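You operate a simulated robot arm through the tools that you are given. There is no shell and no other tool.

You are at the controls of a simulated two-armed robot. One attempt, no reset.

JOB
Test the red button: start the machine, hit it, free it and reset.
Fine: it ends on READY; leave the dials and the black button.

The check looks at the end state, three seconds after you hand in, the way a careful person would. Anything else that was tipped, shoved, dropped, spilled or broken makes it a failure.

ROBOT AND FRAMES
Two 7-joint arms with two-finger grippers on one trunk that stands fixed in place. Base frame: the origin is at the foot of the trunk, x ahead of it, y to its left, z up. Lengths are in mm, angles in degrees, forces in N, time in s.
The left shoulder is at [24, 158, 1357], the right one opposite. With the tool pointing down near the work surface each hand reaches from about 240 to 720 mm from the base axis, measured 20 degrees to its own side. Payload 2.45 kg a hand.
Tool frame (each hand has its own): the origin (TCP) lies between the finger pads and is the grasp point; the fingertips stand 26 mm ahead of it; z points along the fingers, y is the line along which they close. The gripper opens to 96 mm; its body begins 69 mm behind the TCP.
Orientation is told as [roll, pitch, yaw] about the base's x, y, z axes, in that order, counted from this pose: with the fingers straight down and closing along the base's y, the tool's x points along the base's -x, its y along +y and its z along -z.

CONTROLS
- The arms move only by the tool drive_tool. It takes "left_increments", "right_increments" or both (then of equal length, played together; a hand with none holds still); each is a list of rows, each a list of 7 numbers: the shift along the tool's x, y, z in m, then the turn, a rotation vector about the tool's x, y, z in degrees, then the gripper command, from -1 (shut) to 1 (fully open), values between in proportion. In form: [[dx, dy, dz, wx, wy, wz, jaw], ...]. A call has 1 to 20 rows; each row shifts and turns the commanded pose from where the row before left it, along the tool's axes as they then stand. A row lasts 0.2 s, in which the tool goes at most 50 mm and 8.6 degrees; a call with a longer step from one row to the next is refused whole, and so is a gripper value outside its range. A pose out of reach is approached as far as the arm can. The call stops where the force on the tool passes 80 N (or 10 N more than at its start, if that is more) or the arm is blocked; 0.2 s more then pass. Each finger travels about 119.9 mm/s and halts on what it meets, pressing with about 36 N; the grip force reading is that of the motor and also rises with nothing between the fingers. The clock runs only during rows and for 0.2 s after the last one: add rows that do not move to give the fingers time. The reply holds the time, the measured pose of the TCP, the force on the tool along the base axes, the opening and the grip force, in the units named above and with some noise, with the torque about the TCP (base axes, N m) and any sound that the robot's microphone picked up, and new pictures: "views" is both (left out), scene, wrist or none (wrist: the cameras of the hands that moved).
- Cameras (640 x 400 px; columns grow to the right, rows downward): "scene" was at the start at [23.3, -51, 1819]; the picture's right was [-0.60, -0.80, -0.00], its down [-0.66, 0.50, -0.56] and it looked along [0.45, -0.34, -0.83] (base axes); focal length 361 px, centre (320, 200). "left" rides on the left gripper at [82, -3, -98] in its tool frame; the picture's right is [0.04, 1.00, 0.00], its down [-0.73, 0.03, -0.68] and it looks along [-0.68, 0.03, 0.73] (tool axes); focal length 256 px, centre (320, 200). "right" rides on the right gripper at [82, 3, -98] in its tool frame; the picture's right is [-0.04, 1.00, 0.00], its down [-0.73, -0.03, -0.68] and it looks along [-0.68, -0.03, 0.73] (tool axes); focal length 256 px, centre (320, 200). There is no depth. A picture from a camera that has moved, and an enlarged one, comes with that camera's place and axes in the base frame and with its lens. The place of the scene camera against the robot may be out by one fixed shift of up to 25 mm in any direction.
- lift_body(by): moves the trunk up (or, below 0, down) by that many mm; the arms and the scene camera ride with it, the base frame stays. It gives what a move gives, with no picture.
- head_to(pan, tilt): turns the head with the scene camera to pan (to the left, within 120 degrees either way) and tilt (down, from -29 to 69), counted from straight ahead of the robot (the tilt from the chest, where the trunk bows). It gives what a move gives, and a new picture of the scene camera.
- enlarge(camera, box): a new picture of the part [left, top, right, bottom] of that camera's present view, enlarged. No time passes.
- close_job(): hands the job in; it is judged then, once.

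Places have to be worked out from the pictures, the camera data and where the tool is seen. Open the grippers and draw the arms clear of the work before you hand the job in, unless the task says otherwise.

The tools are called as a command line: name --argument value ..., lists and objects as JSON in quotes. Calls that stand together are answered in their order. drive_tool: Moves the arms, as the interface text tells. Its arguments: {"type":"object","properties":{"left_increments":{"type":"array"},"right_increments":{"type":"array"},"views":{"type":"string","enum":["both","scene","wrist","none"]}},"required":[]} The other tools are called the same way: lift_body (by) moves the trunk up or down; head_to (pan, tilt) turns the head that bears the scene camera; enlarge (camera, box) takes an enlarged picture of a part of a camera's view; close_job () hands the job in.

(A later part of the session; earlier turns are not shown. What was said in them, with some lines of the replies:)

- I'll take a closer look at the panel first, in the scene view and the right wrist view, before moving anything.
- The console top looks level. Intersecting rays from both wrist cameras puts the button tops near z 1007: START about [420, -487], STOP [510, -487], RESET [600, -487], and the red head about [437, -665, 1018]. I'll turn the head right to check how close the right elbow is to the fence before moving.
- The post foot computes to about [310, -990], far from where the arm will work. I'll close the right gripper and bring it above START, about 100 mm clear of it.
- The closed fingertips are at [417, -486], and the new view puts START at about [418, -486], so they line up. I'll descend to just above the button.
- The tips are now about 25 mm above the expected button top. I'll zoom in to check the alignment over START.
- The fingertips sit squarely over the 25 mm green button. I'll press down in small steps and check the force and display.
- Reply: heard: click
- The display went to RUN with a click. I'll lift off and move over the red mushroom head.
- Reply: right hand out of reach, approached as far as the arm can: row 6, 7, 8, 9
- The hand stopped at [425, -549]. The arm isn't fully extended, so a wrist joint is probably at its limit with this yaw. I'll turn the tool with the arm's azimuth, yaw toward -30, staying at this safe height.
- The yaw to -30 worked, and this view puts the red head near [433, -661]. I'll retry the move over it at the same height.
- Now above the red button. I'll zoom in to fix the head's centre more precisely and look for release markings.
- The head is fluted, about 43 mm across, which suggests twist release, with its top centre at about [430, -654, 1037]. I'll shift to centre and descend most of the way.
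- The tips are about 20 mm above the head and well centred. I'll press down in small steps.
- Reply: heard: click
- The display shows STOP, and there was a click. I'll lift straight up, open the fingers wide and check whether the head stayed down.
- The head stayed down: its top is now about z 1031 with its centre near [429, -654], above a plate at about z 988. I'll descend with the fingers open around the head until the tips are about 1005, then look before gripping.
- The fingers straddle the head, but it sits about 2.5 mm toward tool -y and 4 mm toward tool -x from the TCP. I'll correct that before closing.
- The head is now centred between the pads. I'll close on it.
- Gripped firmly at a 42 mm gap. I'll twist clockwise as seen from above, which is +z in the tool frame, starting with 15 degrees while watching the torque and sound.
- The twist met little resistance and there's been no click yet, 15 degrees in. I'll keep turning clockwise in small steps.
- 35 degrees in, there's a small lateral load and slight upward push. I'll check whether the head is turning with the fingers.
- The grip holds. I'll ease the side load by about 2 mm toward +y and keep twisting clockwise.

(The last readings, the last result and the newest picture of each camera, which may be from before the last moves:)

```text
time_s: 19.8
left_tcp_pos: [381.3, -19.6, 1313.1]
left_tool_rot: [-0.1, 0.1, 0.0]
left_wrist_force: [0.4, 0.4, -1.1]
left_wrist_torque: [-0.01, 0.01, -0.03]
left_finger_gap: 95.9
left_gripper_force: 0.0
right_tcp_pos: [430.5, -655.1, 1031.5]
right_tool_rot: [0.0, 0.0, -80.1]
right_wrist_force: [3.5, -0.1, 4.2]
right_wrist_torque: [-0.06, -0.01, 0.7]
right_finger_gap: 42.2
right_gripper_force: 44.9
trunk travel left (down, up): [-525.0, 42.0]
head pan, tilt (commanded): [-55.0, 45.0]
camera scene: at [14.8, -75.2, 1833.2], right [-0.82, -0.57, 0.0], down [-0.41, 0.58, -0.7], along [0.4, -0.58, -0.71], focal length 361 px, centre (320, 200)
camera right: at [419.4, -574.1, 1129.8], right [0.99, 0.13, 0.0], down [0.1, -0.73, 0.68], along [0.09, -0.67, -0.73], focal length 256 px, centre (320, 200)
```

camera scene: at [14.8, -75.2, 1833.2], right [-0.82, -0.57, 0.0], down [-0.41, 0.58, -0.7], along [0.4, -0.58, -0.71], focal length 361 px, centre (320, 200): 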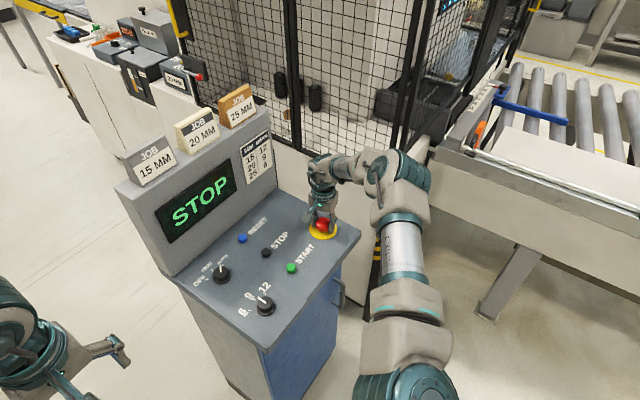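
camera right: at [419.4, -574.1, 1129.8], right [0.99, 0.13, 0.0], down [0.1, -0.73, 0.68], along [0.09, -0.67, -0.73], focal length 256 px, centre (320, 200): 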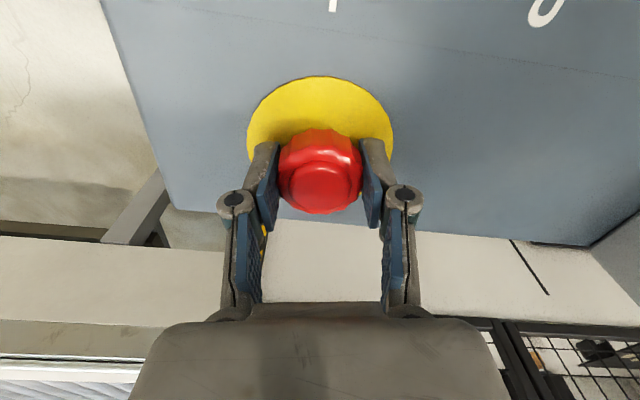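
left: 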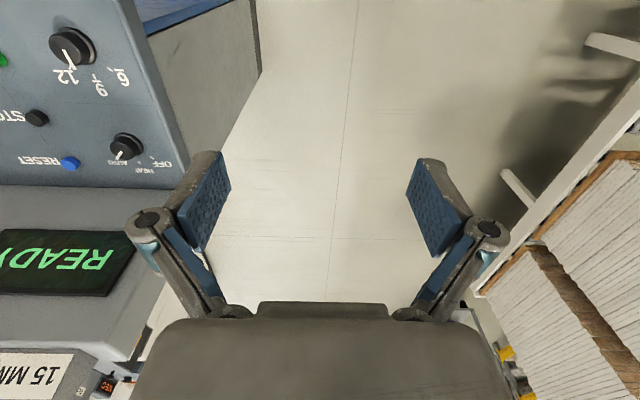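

The twist now reads 0.7 N m of resistance, so it has met a stop or spring, and the head pushes up about 4 N. I'll hold the twist and let it rise a few mm, in case my grip is holding it down.

drive_tool --right_increments '[[0, 0, -0.002, 0, 0, 0, -1], [0, 0, -0.002, 0, 0, 0, -1], [0, 0, -0.002, 0, 0, 0, -1], [0, 0, 0, 0, 0, 0, -1]]' --views "both"

```text
time_s: 20.8
left_tcp_pos: [381.4, -20.7, 1313.8]
left_tool_rot: [0.1, -0.1, 0.0]
left_wrist_force: [-0.1, -0.2, 0.4]
left_wrist_torque: [0.01, -0.04, 0.0]
left_finger_gap: 95.8
left_gripper_force: 0.0
right_tcp_pos: [429.2, -655.2, 1037.2]
right_tool_rot: [0.0, 0.0, -79.9]
right_wrist_force: [2.7, -5.7, 2.0]
right_wrist_torque: [-0.5, -0.12, 0.33]
right_finger_gap: 42.3
right_gripper_force: 45.3
trunk travel left (down, up): [-525.0, 42.0]
head pan, tilt (commanded): [-55.0, 45.0]
camera scene: at [14.9, -78.7, 1833.1], right [-0.82, -0.57, 0.0], down [-0.41, 0.58, -0.7], along [0.4, -0.58, -0.71], focal length 361 px, centre (320, 200)
camera right: at [419.4, -574.2, 1134.8], right [0.99, 0.13, 0.0], down [0.1, -0.73, 0.68], along [0.09, -0.67, -0.73], focal length 256 px, centre (320, 200)
```

scene: 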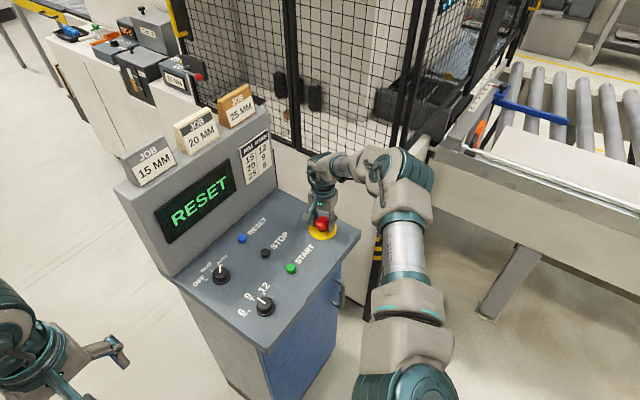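
right: 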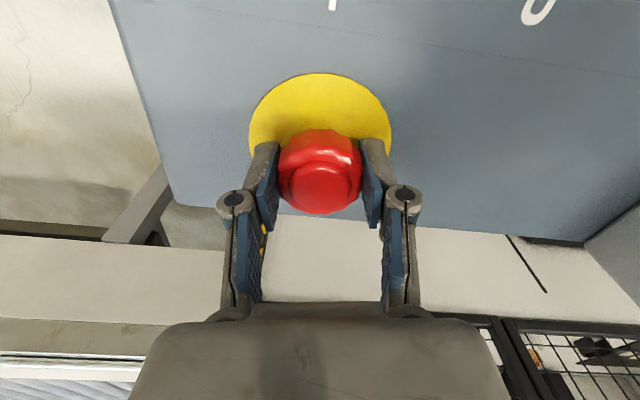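

The display now reads RESET and the head came up with the pull, so it's freed. I'll open the fingers in place, then rise straight up.

drive_tool --right_increments '[[0, 0, 0, 0, 0, 0, 0.6], [0, 0, 0, 0, 0, 0, 0.6], [0, 0, 0, 0, 0, 0, 0.6], [0, 0, -0.02, 0, 0, 0, 0.6], [0, 0, -0.03, 0, 0, 0, 0.6], [0, 0, -0.04, 0, 0, 0, 0.6], [0, 0, 0, 0, 0, 0, 0.6]]' --views "both"

enlarge --camera "right" --box '[220, 10, 420, 160]'

enlarge --camera "scene" --box '[150, 130, 400, 290]'

```text
time_s: 22.4
left_tcp_pos: [381.7, -19.3, 1313.5]
left_tool_rot: [0.0, 0.0, -0.1]
left_wrist_force: [-0.8, 0.2, -0.4]
left_wrist_torque: [0.01, -0.03, -0.01]
left_finger_gap: 96.2
left_gripper_force: 0.0
right_tcp_pos: [431.2, -653.1, 1130.3]
right_tool_rot: [0.0, 0.0, -80.0]
right_wrist_force: [0.8, -0.6, 0.2]
right_wrist_torque: [0.0, 0.01, -0.02]
right_finger_gap: 77.0
right_gripper_force: 0.1
trunk travel left (down, up): [-525.0, 42.0]
head pan, tilt (commanded): [-55.0, 45.0]
camera scene: at [14.3, -75.8, 1833.2], right [-0.82, -0.57, 0.0], down [-0.41, 0.58, -0.7], along [0.4, -0.58, -0.71], focal length 361 px, centre (320, 200)
camera right: at [420.1, -571.8, 1227.4], right [0.99, 0.13, 0.0], down [0.1, -0.73, 0.68], along [0.09, -0.67, -0.73], focal length 256 px, centre (320, 200)
```

scene: 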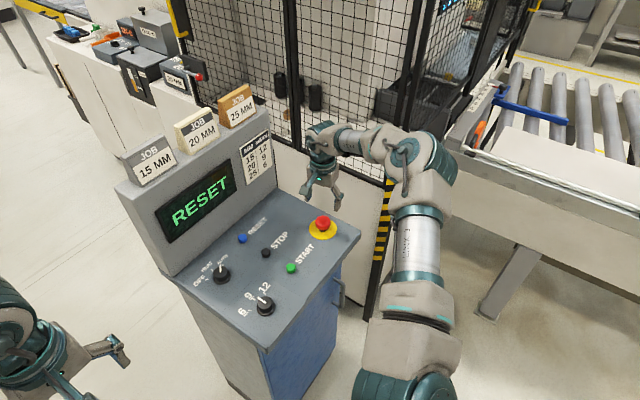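
right: 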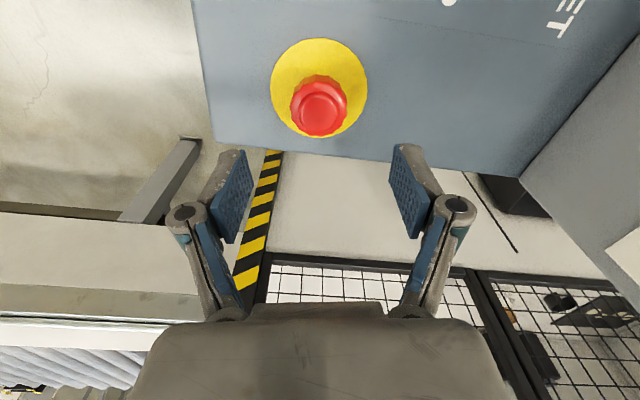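

```text
2.67 times, centred on (320, 85) of right
camera zoom: at [420.1, -571.8, 1227.4], right [0.99, 0.13, 0.0], down [0.1, -0.73, 0.68], along [0.09, -0.67, -0.73], focal length 683 px, centre (320, 507)
```

zoom: 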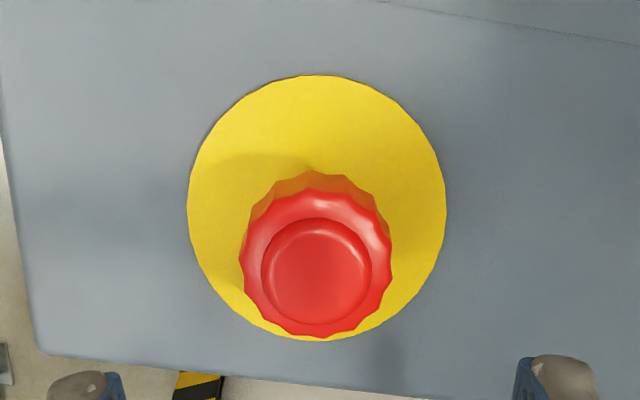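

```text
2.50 times, centred on (275, 210) of scene
camera zoom: at [14.3, -75.8, 1833.2], right [-0.82, -0.57, 0.0], down [-0.41, 0.58, -0.7], along [0.4, -0.58, -0.71], focal length 902 px, centre (432, 175)
```

zoom: 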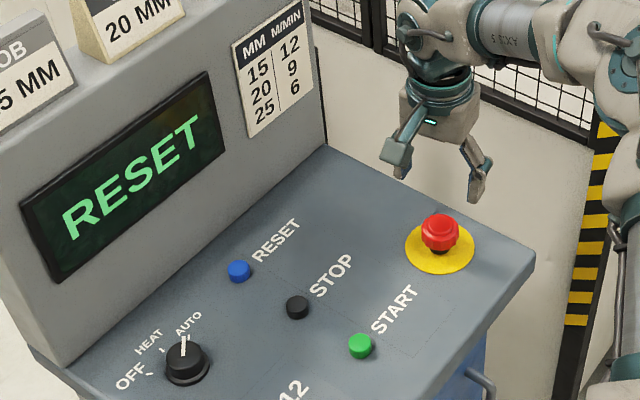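

The mushroom is back up with its stem visible, and the display asks for RESET. I'll turn the hand back to yaw -30, close the fingers and travel at this height to above the blue button near [600, -487].

drive_tool --right_increments '[[0, 0, 0, 0, 0, -8.3, 0.6], [0, 0, 0, 0, 0, -8.3, 0.6], [0, 0, 0, 0, 0, -8.3, -1], [0, 0, 0, 0, 0, -8.3, -1], [0, 0, 0, 0, 0, -8.3, -1], [0, 0, 0, 0, 0, -8.3, -1], [-0.009, 0.032, 0, 0, 0, 0, -1], [-0.009, 0.032, 0, 0, 0, 0, -1], [-0.009, 0.032, 0, 0, 0, 0, -1], [-0.009, 0.032, 0, 0, 0, 0, -1], [-0.009, 0.032, 0, 0, 0, 0, -1], [-0.009, 0.032, 0, 0, 0, 0, -1], [-0.009, 0.032, 0, 0, 0, 0, -1], [0, 0, 0, 0, 0, 0, -1]]' --views "both"

```text
time_s: 25.4
left_tcp_pos: [381.3, -20.1, 1313.8]
left_tool_rot: [-0.2, -0.1, 0.0]
left_wrist_force: [0.8, -0.4, -0.2]
left_wrist_torque: [-0.01, -0.02, 0.0]
left_finger_gap: 95.9
left_gripper_force: 0.1
right_tcp_pos: [591.2, -490.0, 1131.5]
right_tool_rot: [0.0, -0.2, -30.2]
right_wrist_force: [0.7, 0.7, 1.1]
right_wrist_torque: [-0.01, -0.03, -0.01]
right_finger_gap: 0.1
right_gripper_force: 27.9
right hand out of reach, approached as far as the arm can: row 13
trunk travel left (down, up): [-525.0, 42.0]
head pan, tilt (commanded): [-55.0, 45.0]
camera scene: at [15.1, -71.0, 1833.4], right [-0.82, -0.57, 0.0], down [-0.41, 0.58, -0.71], along [0.4, -0.58, -0.71], focal length 361 px, centre (320, 200)
camera right: at [522.4, -445.8, 1229.5], right [0.54, 0.84, 0.0], down [0.62, -0.39, 0.68], along [0.58, -0.37, -0.73], focal length 256 px, centre (320, 200)
```

scene: 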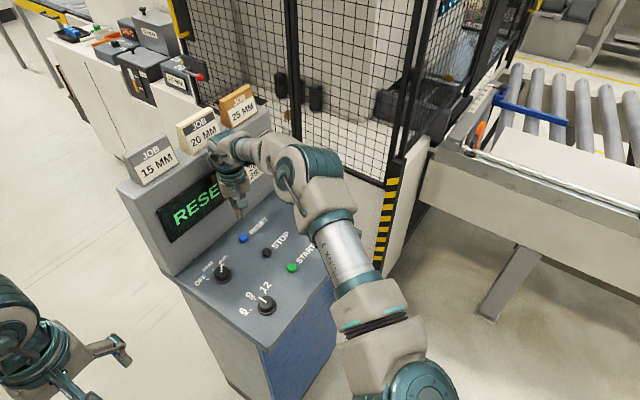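
right: 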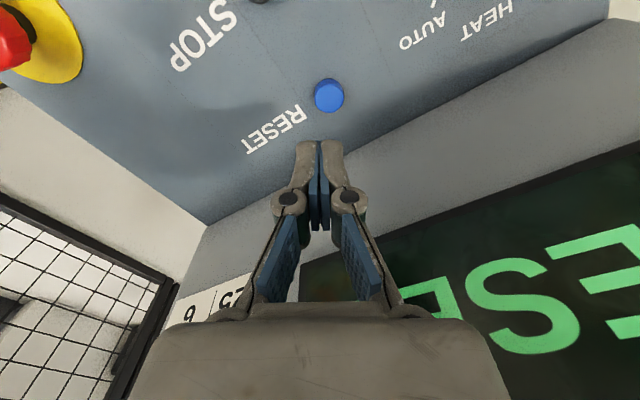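

The blue button is near [598, -486] and the arm just reached its limit at [591, -490]. Tilting the fingers 15 degrees outward will bring the wrist back toward the robot and away from the display. I'll shift slightly and tilt, staying at height.

drive_tool --right_increments '[[0.0024, 0.007, 0, 0, 0, 0, -1], [0, 0, 0, 0, -5, 0, -1], [0, 0, 0, 0, -5, 0, -1], [0, 0, 0, 0, -5, 0, -1], [0, 0, 0, 0, 0, 0, -1]]' --views "both"

```text
time_s: 26.6
left_tcp_pos: [381.6, -21.7, 1313.8]
left_tool_rot: [0.0, 0.1, 0.0]
left_wrist_force: [1.3, 0.6, -0.2]
left_wrist_torque: [-0.01, -0.02, -0.01]
left_finger_gap: 96.1
left_gripper_force: 0.0
right_tcp_pos: [592.8, -484.5, 1129.6]
right_tool_rot: [0.0, -15.0, -30.3]
right_wrist_force: [-0.8, 0.2, -1.2]
right_wrist_torque: [0.01, 0.02, 0.01]
right_finger_gap: 0.0
right_gripper_force: 29.3
trunk travel left (down, up): [-525.0, 42.0]
head pan, tilt (commanded): [-55.0, 45.0]
camera scene: at [16.0, -74.5, 1833.2], right [-0.82, -0.57, 0.0], down [-0.41, 0.58, -0.7], along [0.4, -0.58, -0.71], focal length 361 px, centre (320, 200)
camera right: at [505.3, -429.1, 1203.4], right [0.54, 0.84, 0.01], down [0.44, -0.29, 0.85], along [0.72, -0.45, -0.53], focal length 256 px, centre (320, 200)
```

scene: 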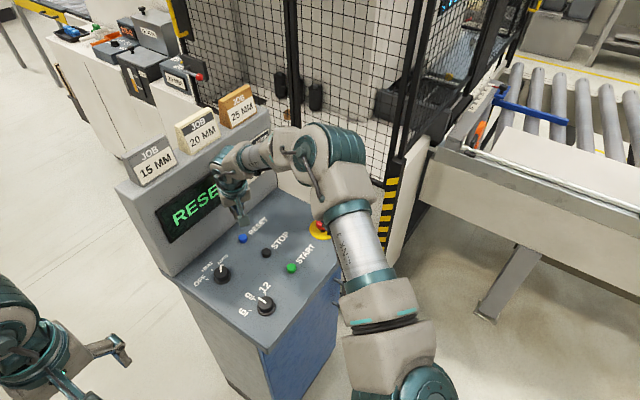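
right: 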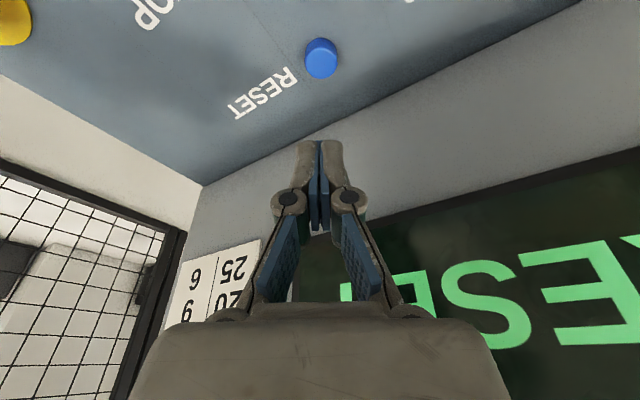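

Tilted and within reach. The tip is at about [599, -488] with the blue button at [599, -485.5], so I'll correct 2 mm and descend vertically to about 20 mm above it.

drive_tool --right_increments '[[0.006, 0.0023, 0.0193, 0, 0, 0, -1], [0.0052, 0, 0.0193, 0, 0, 0, -1], [0.0052, 0, 0.0193, 0, 0, 0, -1], [0.0039, 0, 0.0145, 0, 0, 0, -1], [0, 0, 0, 0, 0, 0, -1]]' --views "both"

enlarge --camera "right" --box '[250, 50, 400, 165]'

enlarge --camera "scene" --box '[170, 110, 340, 270]'

```text
time_s: 27.8
left_tcp_pos: [381.2, -19.4, 1313.8]
left_tool_rot: [0.0, -0.1, 0.0]
left_wrist_force: [-0.7, -0.5, 0.0]
left_wrist_torque: [0.01, 0.0, 0.01]
left_finger_gap: 95.9
left_gripper_force: 0.0
right_tcp_pos: [592.7, -483.0, 1054.2]
right_tool_rot: [0.1, -15.0, -30.2]
right_wrist_force: [-0.3, 0.0, 0.2]
right_wrist_torque: [0.0, 0.01, 0.02]
right_finger_gap: 0.3
right_gripper_force: 28.2
trunk travel left (down, up): [-525.0, 42.0]
head pan, tilt (commanded): [-55.0, 45.0]
camera scene: at [15.7, -74.6, 1833.2], right [-0.82, -0.57, 0.0], down [-0.41, 0.58, -0.7], along [0.4, -0.58, -0.71], focal length 361 px, centre (320, 200)
camera right: at [505.1, -427.1, 1128.3], right [0.54, 0.84, 0.01], down [0.45, -0.29, 0.85], along [0.72, -0.45, -0.53], focal length 256 px, centre (320, 200)
```

scene: 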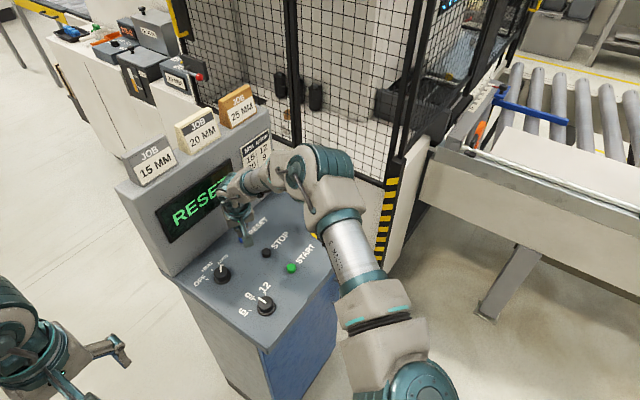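
right: 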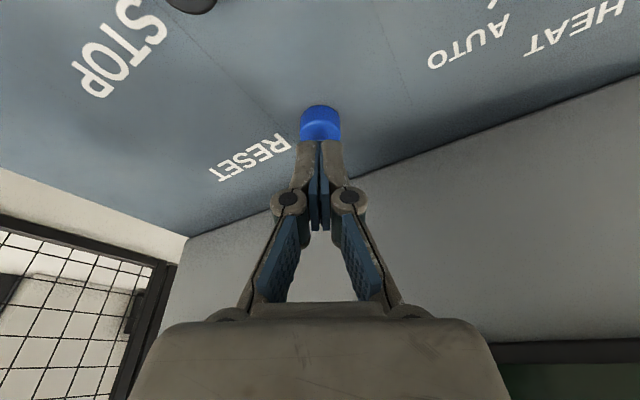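

```text
3.48 times, centred on (325, 108) of right
camera zoom: at [505.1, -427.1, 1128.3], right [0.54, 0.84, 0.01], down [0.45, -0.29, 0.85], along [0.72, -0.45, -0.53], focal length 890 px, centre (303, 522)
```

zoom: 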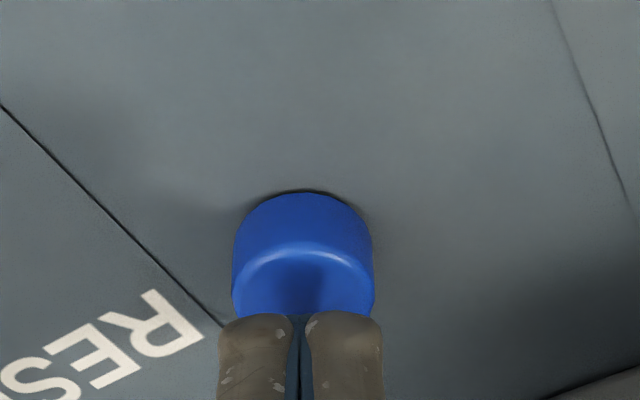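

```text
2.50 times, centred on (255, 190) of scene
camera zoom: at [15.7, -74.6, 1833.2], right [-0.82, -0.57, 0.0], down [-0.41, 0.58, -0.7], along [0.4, -0.58, -0.71], focal length 902 px, centre (482, 225)
```

zoom: 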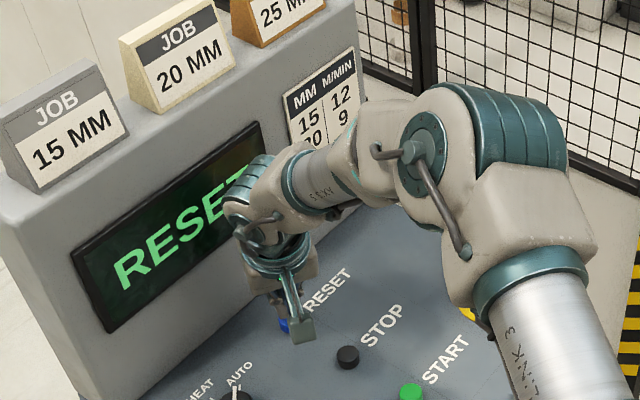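

The tip is centred over the blue button, about 20 mm above it, with the hand clear of the display. I'll press down in small steps.

drive_tool --right_increments '[[0.0034, 0, 0.0126, 0, 0, 0, -1], [0.001, 0, 0.0039, 0, 0, 0, -1], [0.0008, 0, 0.0029, 0, 0, 0, -1], [0.0008, 0, 0.0029, 0, 0, 0, -1]]' --views "both"

```text
time_s: 28.8
left_tcp_pos: [380.9, -20.0, 1314.0]
left_tool_rot: [0.0, 0.0, -0.1]
left_wrist_force: [0.2, -0.1, 0.2]
left_wrist_torque: [-0.01, 0.04, -0.03]
left_finger_gap: 96.1
left_gripper_force: 0.1
right_tcp_pos: [587.5, -481.6, 1040.1]
right_tool_rot: [-0.1, -15.2, -30.3]
right_wrist_force: [-0.2, 0.2, -0.5]
right_wrist_torque: [0.01, -0.02, 0.0]
right_finger_gap: 0.3
right_gripper_force: 28.5
right hand out of reach, approached as far as the arm can: row 1, 3
trunk travel left (down, up): [-525.0, 42.0]
head pan, tilt (commanded): [-55.0, 45.0]
camera scene: at [15.7, -74.6, 1833.2], right [-0.82, -0.57, 0.0], down [-0.41, 0.58, -0.7], along [0.4, -0.58, -0.71], focal length 361 px, centre (320, 200)
camera right: at [498.9, -426.1, 1113.0], right [0.54, 0.84, 0.01], down [0.44, -0.29, 0.85], along [0.72, -0.45, -0.53], focal length 256 px, centre (320, 200)
```

scene: 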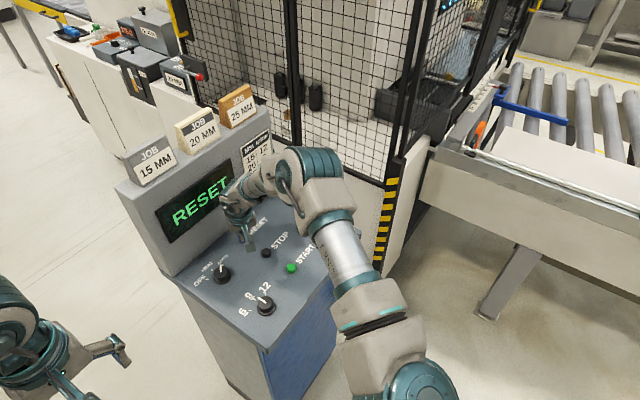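
right: 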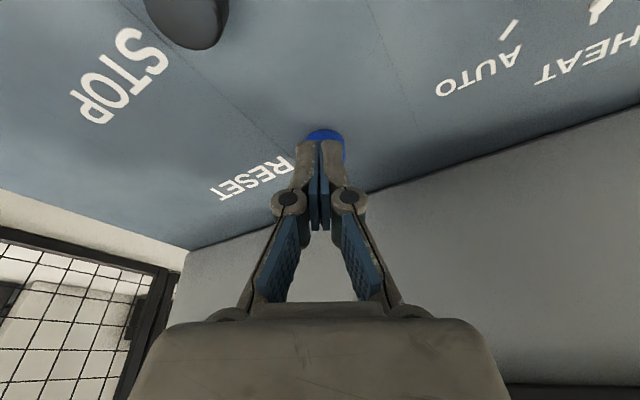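

The arm ran out of reach at TCP [587, -482, 1040], just short of contact. At 1054 and above it was fine, so lowering the trunk about 80 mm should make the press reachable. I'll raise the hand first, then look left to check the space around the left arm.

drive_tool --right_increments '[[-0.0065, 0, -0.0242, 0, 0, 0, -1], [-0.0065, 0, -0.0242, 0, 0, 0, -1], [-0.0065, 0, -0.0242, 0, 0, 0, -1], [-0.0065, 0, -0.0242, 0, 0, 0, -1], [0, 0, 0, 0, 0, 0, -1]]' --views "none"

head_to --pan 25 --tilt 50

```text
time_s: 30.0
left_tcp_pos: [380.6, -20.1, 1313.6]
left_tool_rot: [0.0, 0.0, 0.0]
left_wrist_force: [0.6, 0.3, 0.0]
left_wrist_torque: [-0.04, 0.0, 0.02]
left_finger_gap: 96.2
left_gripper_force: 0.1
right_tcp_pos: [588.1, -482.3, 1137.5]
right_tool_rot: [0.0, -15.0, -30.3]
right_wrist_force: [-0.7, -0.8, 0.5]
right_wrist_torque: [-0.01, 0.01, 0.0]
right_finger_gap: 0.0
right_gripper_force: 28.3
trunk travel left (down, up): [-525.0, 42.0]
head pan, tilt (commanded): [-55.0, 45.0]
```

```text
time_s: 31.5
left_tcp_pos: [380.7, -19.9, 1313.6]
left_tool_rot: [0.0, 0.0, 0.1]
left_wrist_force: [-0.7, 0.4, -0.2]
left_wrist_torque: [0.01, 0.01, -0.01]
left_finger_gap: 95.9
left_gripper_force: 0.2
right_tcp_pos: [587.4, -481.3, 1138.3]
right_tool_rot: [-0.1, -15.0, -30.2]
right_wrist_force: [-0.4, 0.1, 0.0]
right_wrist_torque: [0.02, 0.01, 0.03]
right_finger_gap: 0.2
right_gripper_force: 28.7
trunk travel left (down, up): [-525.0, 42.0]
head pan, tilt (commanded): [25.0, 50.0]
camera scene: at [38.7, 24.5, 1826.4], right [0.42, -0.91, 0.0], down [-0.7, -0.32, -0.64], along [0.58, 0.27, -0.77], focal length 361 px, centre (320, 200)
```

scene: 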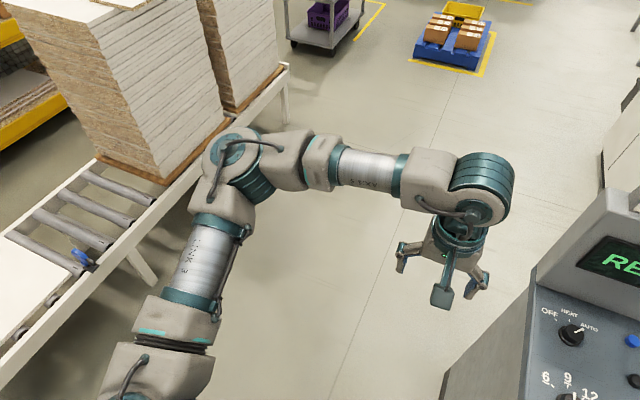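

The left elbow is near [360, 315, 1450] and the conveyor and boards start around y 1200, so lowering is safe on that side. I'll turn the head back to the machine and lower the trunk 80 mm; the right tip should end about 25 mm above the button.

head_to --pan -45 --tilt 48

lift_body --by -80

enlarge --camera "right" --box '[0, 0, 640, 400]'

enlarge --camera "scene" --box '[0, 0, 640, 400]'

```text
time_s: 33.0
left_tcp_pos: [380.3, -19.1, 1313.5]
left_tool_rot: [0.0, 0.1, 0.1]
left_wrist_force: [-0.4, -0.3, 0.3]
left_wrist_torque: [0.01, -0.01, 0.05]
left_finger_gap: 95.9
left_gripper_force: 0.1
right_tcp_pos: [588.3, -482.1, 1139.6]
right_tool_rot: [0.0, -15.1, -30.1]
right_wrist_force: [-0.5, -1.3, -0.2]
right_wrist_torque: [0.01, -0.01, -0.02]
right_finger_gap: 0.1
right_gripper_force: 28.4
trunk travel left (down, up): [-525.0, 42.0]
head pan, tilt (commanded): [-45.0, 48.0]
camera scene: at [24.6, -63.9, 1829.0], right [-0.71, -0.71, 0.0], down [-0.53, 0.53, -0.67], along [0.47, -0.47, -0.75], focal length 361 px, centre (320, 200)
```

scene: 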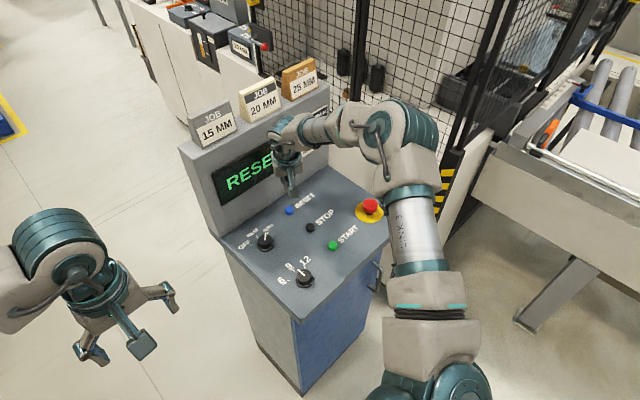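

```text
time_s: 34.1
left_tcp_pos: [380.7, -19.6, 1233.6]
left_tool_rot: [0.1, -0.1, 0.0]
left_wrist_force: [0.8, -0.2, 0.3]
left_wrist_torque: [0.0, 0.01, 0.0]
left_finger_gap: 95.8
left_gripper_force: 0.1
right_tcp_pos: [587.7, -480.5, 1060.6]
right_tool_rot: [-0.1, -15.1, -30.2]
right_wrist_force: [-0.5, -0.4, -0.5]
right_wrist_torque: [0.01, -0.01, 0.04]
right_finger_gap: 0.0
right_gripper_force: 28.4
trunk travel left (down, up): [-445.0, 122.0]
head pan, tilt (commanded): [-45.0, 48.0]
```

```text
1.00 times, centred on (320, 200) of right (not enlarged: the box is as wide or as high as the picture)
camera zoom: at [500.2, -425.7, 1133.1], right [0.54, 0.84, 0.01], down [0.44, -0.29, 0.85], along [0.72, -0.45, -0.53], focal length 256 px, centre (320, 200)
```

zoom: 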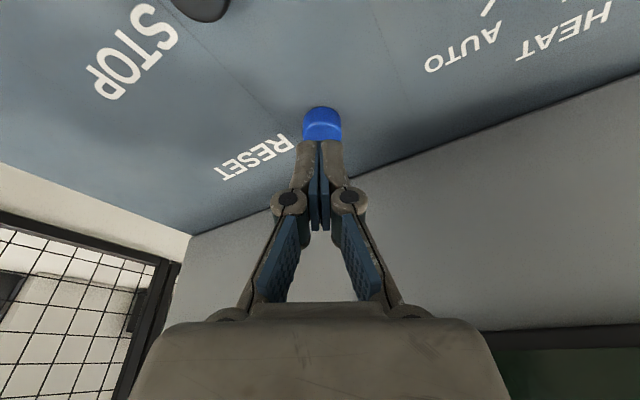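

```text
1.00 times, centred on (320, 200) of scene (not enlarged: the box is as wide or as high as the picture)
camera zoom: at [28.6, -64.0, 1749.2], right [-0.71, -0.71, 0.0], down [-0.53, 0.53, -0.67], along [0.47, -0.47, -0.75], focal length 361 px, centre (320, 200)
```

zoom: 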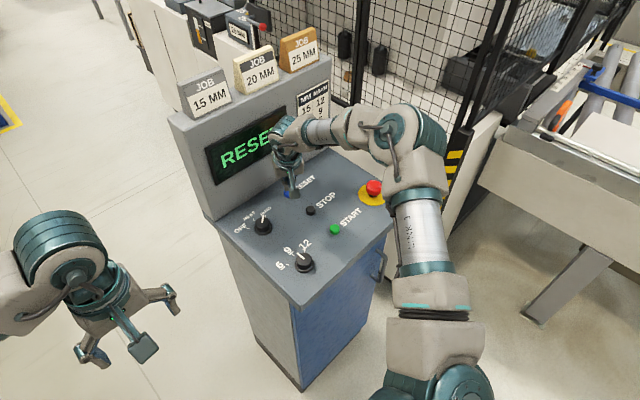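

The trunk is lowered; the tip is at about [593.5, -484, 1035] with the button at [599, -485.5]. I'll shift 5.5 mm outward and come down to about 12 mm above it to confirm reach.

drive_tool --right_increments '[[-0.0054, 0.0014, 0.0014, 0, 0, 0, -1], [0.0018, 0, 0.0068, 0, 0, 0, -1], [0.0018, 0, 0.0068, 0, 0, 0, -1], [0, 0, 0, 0, 0, 0, -1]]' --views "both"

enlarge --camera "right" --box '[250, 50, 400, 165]'

```text
time_s: 35.1
left_tcp_pos: [380.7, -20.1, 1232.8]
left_tool_rot: [-0.1, 0.1, 0.1]
left_wrist_force: [0.0, 0.0, -0.1]
left_wrist_torque: [0.0, -0.03, 0.0]
left_finger_gap: 95.9
left_gripper_force: 0.0
right_tcp_pos: [592.9, -484.0, 1045.2]
right_tool_rot: [0.0, -15.0, -30.2]
right_wrist_force: [1.1, -0.5, -0.6]
right_wrist_torque: [0.0, 0.01, -0.01]
right_finger_gap: 0.0
right_gripper_force: 28.8
trunk travel left (down, up): [-445.0, 122.0]
head pan, tilt (commanded): [-45.0, 48.0]
camera scene: at [28.7, -63.8, 1749.1], right [-0.71, -0.71, 0.0], down [-0.53, 0.53, -0.67], along [0.47, -0.47, -0.75], focal length 361 px, centre (320, 200)
camera right: at [505.1, -427.8, 1118.6], right [0.54, 0.84, 0.01], down [0.44, -0.29, 0.85], along [0.72, -0.45, -0.53], focal length 256 px, centre (320, 200)
```

scene: 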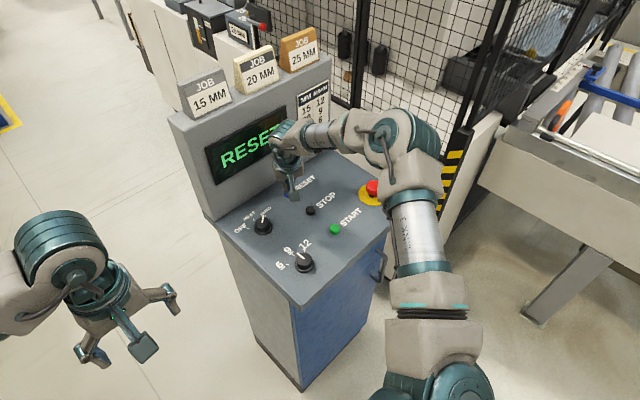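
right: 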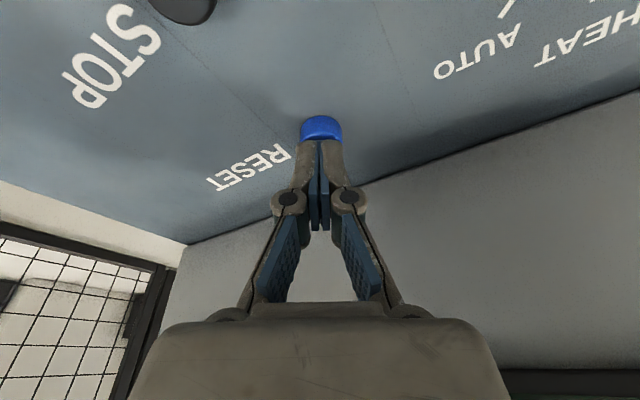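

```text
3.48 times, centred on (325, 108) of right
camera zoom: at [505.1, -427.8, 1118.6], right [0.54, 0.84, 0.01], down [0.44, -0.29, 0.85], along [0.72, -0.45, -0.53], focal length 890 px, centre (303, 522)
```

zoom: 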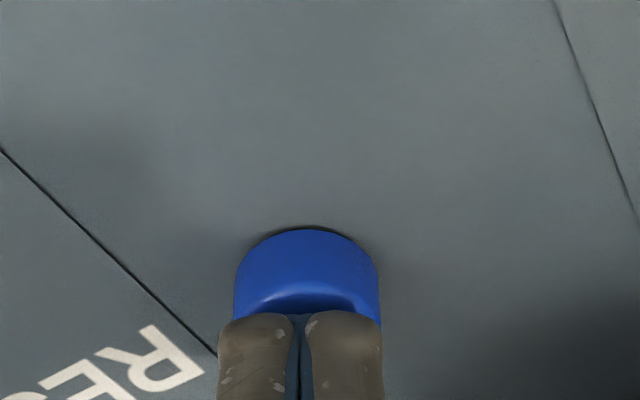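

No reach warning this time; the tip is at about z 1020 and centred over the blue button. I'll press down in 3 mm steps.

drive_tool --right_increments '[[0.001, 0, 0.0039, 0, 0, 0, -1], [0.0008, 0, 0.0029, 0, 0, 0, -1], [0.0008, 0, 0.0029, 0, 0, 0, -1], [0.0008, 0, 0.0029, 0, 0, 0, -1]]' --views "both"

```text
time_s: 36.1
left_tcp_pos: [379.4, -21.0, 1234.4]
left_tool_rot: [-0.1, 0.0, 0.1]
left_wrist_force: [0.5, -0.5, 0.0]
left_wrist_torque: [-0.01, 0.05, -0.02]
left_finger_gap: 95.8
left_gripper_force: 0.0
right_tcp_pos: [592.9, -482.6, 1035.0]
right_tool_rot: [0.2, -15.3, -30.3]
right_wrist_force: [-1.5, -3.8, 13.7]
right_wrist_torque: [-0.09, 0.08, 0.04]
right_finger_gap: 5.9
right_gripper_force: 28.2
trunk travel left (down, up): [-445.0, 122.0]
head pan, tilt (commanded): [-45.0, 48.0]
heard: click
camera scene: at [25.0, -63.1, 1749.4], right [-0.71, -0.71, 0.0], down [-0.53, 0.53, -0.67], along [0.47, -0.47, -0.75], focal length 361 px, centre (320, 200)
camera right: at [504.6, -427.4, 1107.6], right [0.54, 0.84, 0.01], down [0.44, -0.29, 0.85], along [0.72, -0.45, -0.53], focal length 256 px, centre (320, 200)
```

scene: 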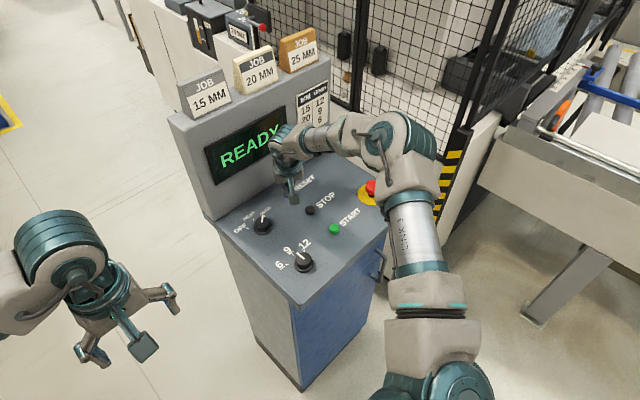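
right: 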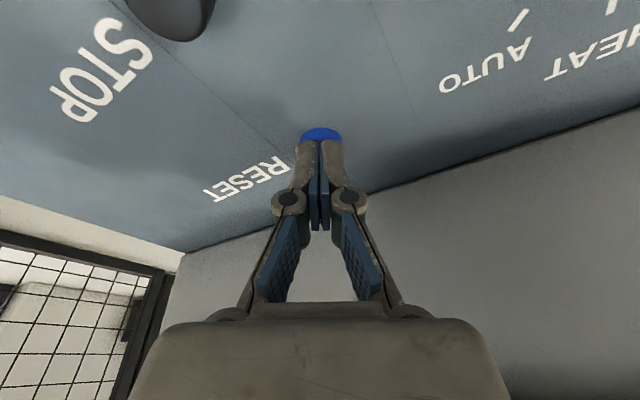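

The display reads READY with a click. I'll raise the hand straight up off the button, then draw it back toward the robot and up, opening the gripper once it's clear.

drive_tool --right_increments '[[-0.0065, 0, -0.0242, 0, 0, 0, -1], [-0.0065, 0, -0.0242, 0, 0, 0, -1], [-0.0065, 0, -0.0242, 0, 0, 0, -1], [-0.0065, 0, -0.0242, 0, 0, 0, -1], [0.029, -0.0059, -0.0181, 0, 0, 0, -1], [0.029, -0.0059, -0.0181, 0, 0, 0, -1], [0.029, -0.0059, -0.0181, 0, 0, 0, -1], [0.029, -0.0059, -0.0181, 0, 0, 0, -1], [0.029, -0.0059, -0.0181, 0, 0, 0, -1], [0.029, -0.0059, -0.0181, 0, 0, 0, -1], [0.029, -0.0059, -0.0181, 0, 0, 0, -1], [0.029, -0.0059, -0.0181, 0, 0, 0, -1], [0, 0, 0, 0, 0, 0, 1], [0, 0, 0, 0, 0, 0, 1], [0, 0, 0, 0, 0, 0, 1]]' --views "both"

enlarge --camera "scene" --box '[160, 30, 440, 300]'

```text
time_s: 39.3
left_tcp_pos: [380.0, -18.6, 1233.7]
left_tool_rot: [0.1, -0.1, -0.1]
left_wrist_force: [-0.2, -0.2, 0.4]
left_wrist_torque: [-0.03, -0.04, 0.0]
left_finger_gap: 96.0
left_gripper_force: 0.1
right_tcp_pos: [342.4, -391.1, 1212.0]
right_tool_rot: [0.0, -15.1, -30.3]
right_wrist_force: [-0.3, 0.5, 0.5]
right_wrist_torque: [-0.01, 0.0, 0.01]
right_finger_gap: 96.2
right_gripper_force: 0.2
trunk travel left (down, up): [-445.0, 122.0]
head pan, tilt (commanded): [-45.0, 48.0]
camera scene: at [25.4, -63.8, 1749.2], right [-0.71, -0.71, 0.0], down [-0.53, 0.53, -0.67], along [0.47, -0.47, -0.75], focal length 361 px, centre (320, 200)
camera right: at [254.7, -335.3, 1286.4], right [0.54, 0.84, 0.01], down [0.44, -0.29, 0.85], along [0.72, -0.45, -0.53], focal length 256 px, centre (320, 200)
```

scene: 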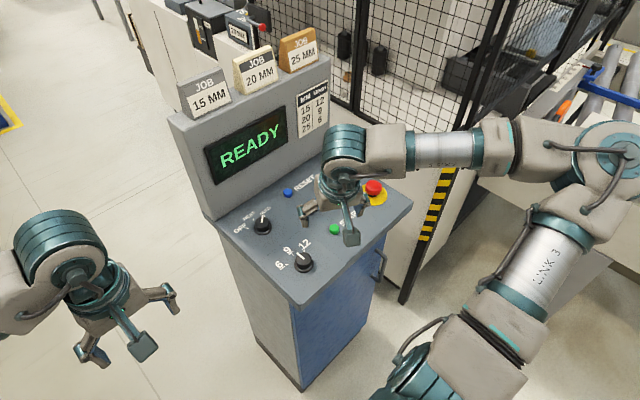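
right: 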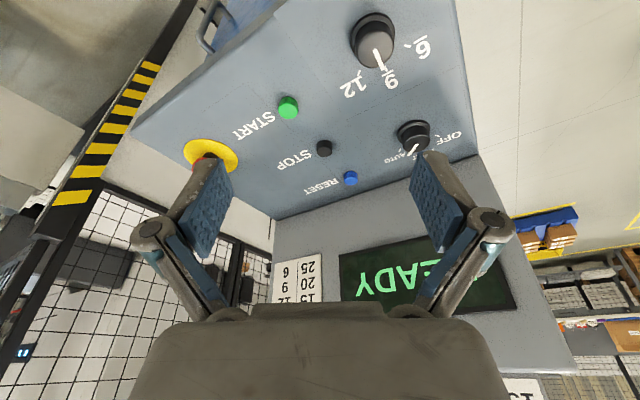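

```text
1.48 times, centred on (300, 165) of scene
camera zoom: at [25.4, -63.8, 1749.2], right [-0.71, -0.71, 0.0], down [-0.53, 0.53, -0.67], along [0.47, -0.47, -0.75], focal length 534 px, centre (350, 252)
```

zoom: 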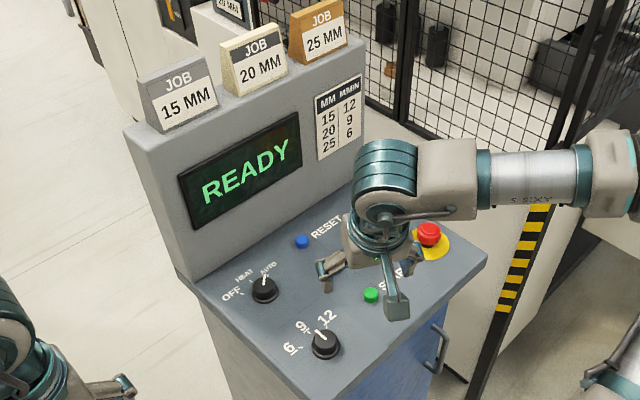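

READY is showing and everything looks undisturbed. I'll raise the trunk back and level the hand, drawing it back to roughly its starting place well clear of the console.

lift_body --by 80

drive_tool --right_increments '[[0, 0, 0, 0, 7.5, 0, 1], [0, 0, 0, 0, 7.5, 0, 1], [0, 0, 0, 0, 0, -7.5, 1], [0, 0, 0, 0, 0, -7.5, 1], [0, 0, 0, 0, 0, -7.5, 1], [0, 0, 0, 0, 0, -7.5, 1], [0.022, 0.01, -0.02, 0, 0, 0, 1], [0.022, 0.01, -0.02, 0, 0, 0, 1], [0.022, 0.01, -0.02, 0, 0, 0, 1], [0, 0, 0, 0, 0, 0, 1]]' --views "both"

enlarge --camera "scene" --box '[160, 50, 440, 300]'

enlarge --camera "right" --box '[100, 60, 380, 235]'

```text
time_s: 40.5
left_tcp_pos: [380.9, -20.2, 1314.0]
left_tool_rot: [0.0, 0.0, 0.0]
left_wrist_force: [1.3, 0.0, 0.7]
left_wrist_torque: [-0.01, 0.02, -0.01]
left_finger_gap: 96.1
left_gripper_force: 0.1
right_tcp_pos: [343.1, -392.3, 1290.9]
right_tool_rot: [0.0, -15.1, -30.2]
right_wrist_force: [0.7, -0.4, -0.5]
right_wrist_torque: [0.02, 0.02, 0.03]
right_finger_gap: 96.0
right_gripper_force: 0.0
trunk travel left (down, up): [-525.0, 42.0]
head pan, tilt (commanded): [-45.0, 48.0]
```

```text
time_s: 42.7
left_tcp_pos: [380.9, -20.2, 1313.3]
left_tool_rot: [0.1, -0.1, 0.1]
left_wrist_force: [0.4, -0.4, 0.2]
left_wrist_torque: [0.02, -0.01, 0.0]
left_finger_gap: 96.1
left_gripper_force: 0.1
right_tcp_pos: [275.1, -360.8, 1352.4]
right_tool_rot: [-0.1, 0.0, -0.2]
right_wrist_force: [0.1, -0.6, 0.2]
right_wrist_torque: [0.0, -0.01, 0.05]
right_finger_gap: 96.0
right_gripper_force: 0.1
trunk travel left (down, up): [-525.0, 42.0]
head pan, tilt (commanded): [-45.0, 48.0]
camera scene: at [22.3, -63.7, 1829.0], right [-0.71, -0.71, 0.0], down [-0.53, 0.53, -0.67], along [0.47, -0.47, -0.75], focal length 361 px, centre (320, 200)
camera right: at [194.7, -357.1, 1450.0], right [0.04, 1.0, 0.0], down [0.73, -0.03, 0.68], along [0.68, -0.03, -0.73], focal length 256 px, centre (320, 200)
```

scene: 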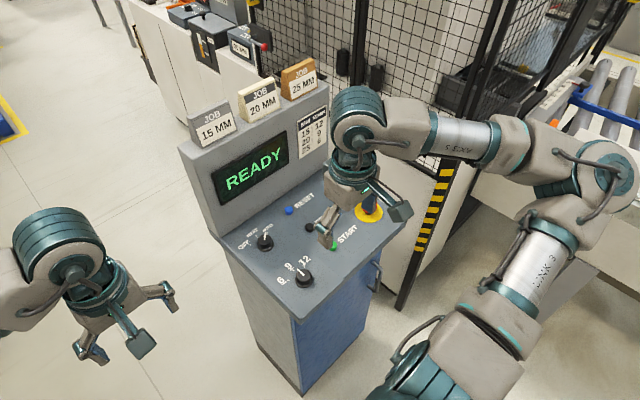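
right: 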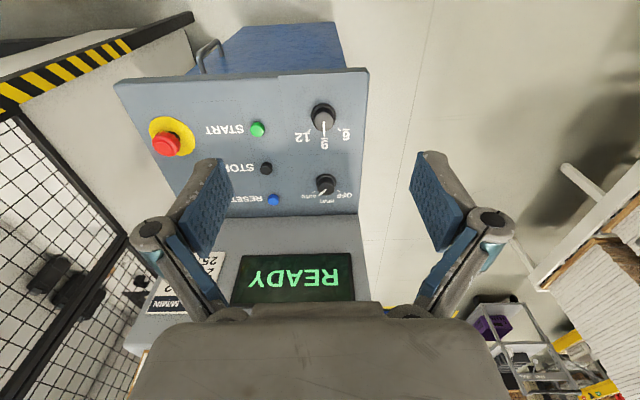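

```text
1.60 times, centred on (300, 175) of scene
camera zoom: at [22.3, -63.7, 1829.0], right [-0.71, -0.71, 0.0], down [-0.53, 0.53, -0.67], along [0.47, -0.47, -0.75], focal length 577 px, centre (352, 240)
```

zoom: 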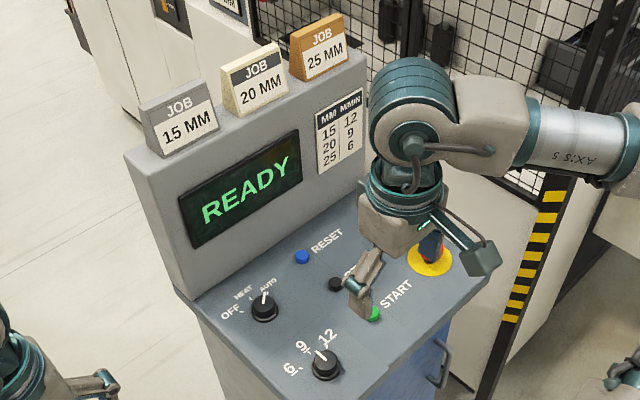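

```text
2.29 times, centred on (240, 148) of right
camera zoom: at [194.7, -357.1, 1450.0], right [0.04, 1.0, 0.0], down [0.73, -0.03, 0.68], along [0.68, -0.03, -0.73], focal length 585 px, centre (503, 320)
```

zoom: 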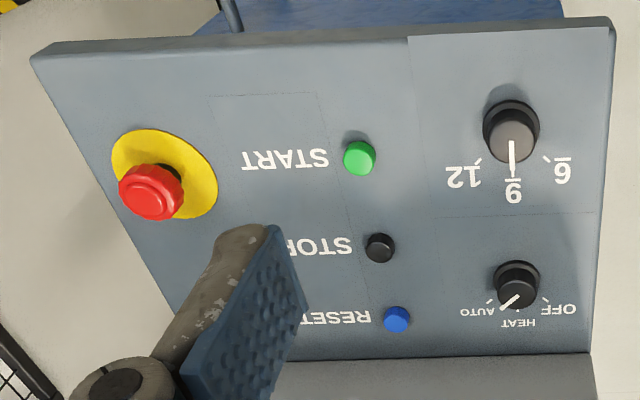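

The panel matches the first picture: the display shows READY, the red button is up, the dials still point to 9 and AUTO, and STOP was never touched. Both grippers are open and clear, so I'm handing in.

close_job

```text
The job is handed in.
```

The red button test is done, and the display was back on READY when I handed in.

- **Start:** pressing START switched the display to RUN.
- **Hit:** pressing the red button switched it to STOP, and the button stayed down.
- **Free:** I twisted the button clockwise about 50 degrees and let it rise. It came back up and the display asked for RESET.
- **Reset:** pressing the blue button brought back READY. The first try ran out of reach just above the button, so I lowered the trunk 80 mm for the press and raised it again afterwards.

The dials still point to 9 and AUTO, and I didn't touch the black button. The last pictures show nothing on or around the console moved. Both grippers are open and clear of the machine.
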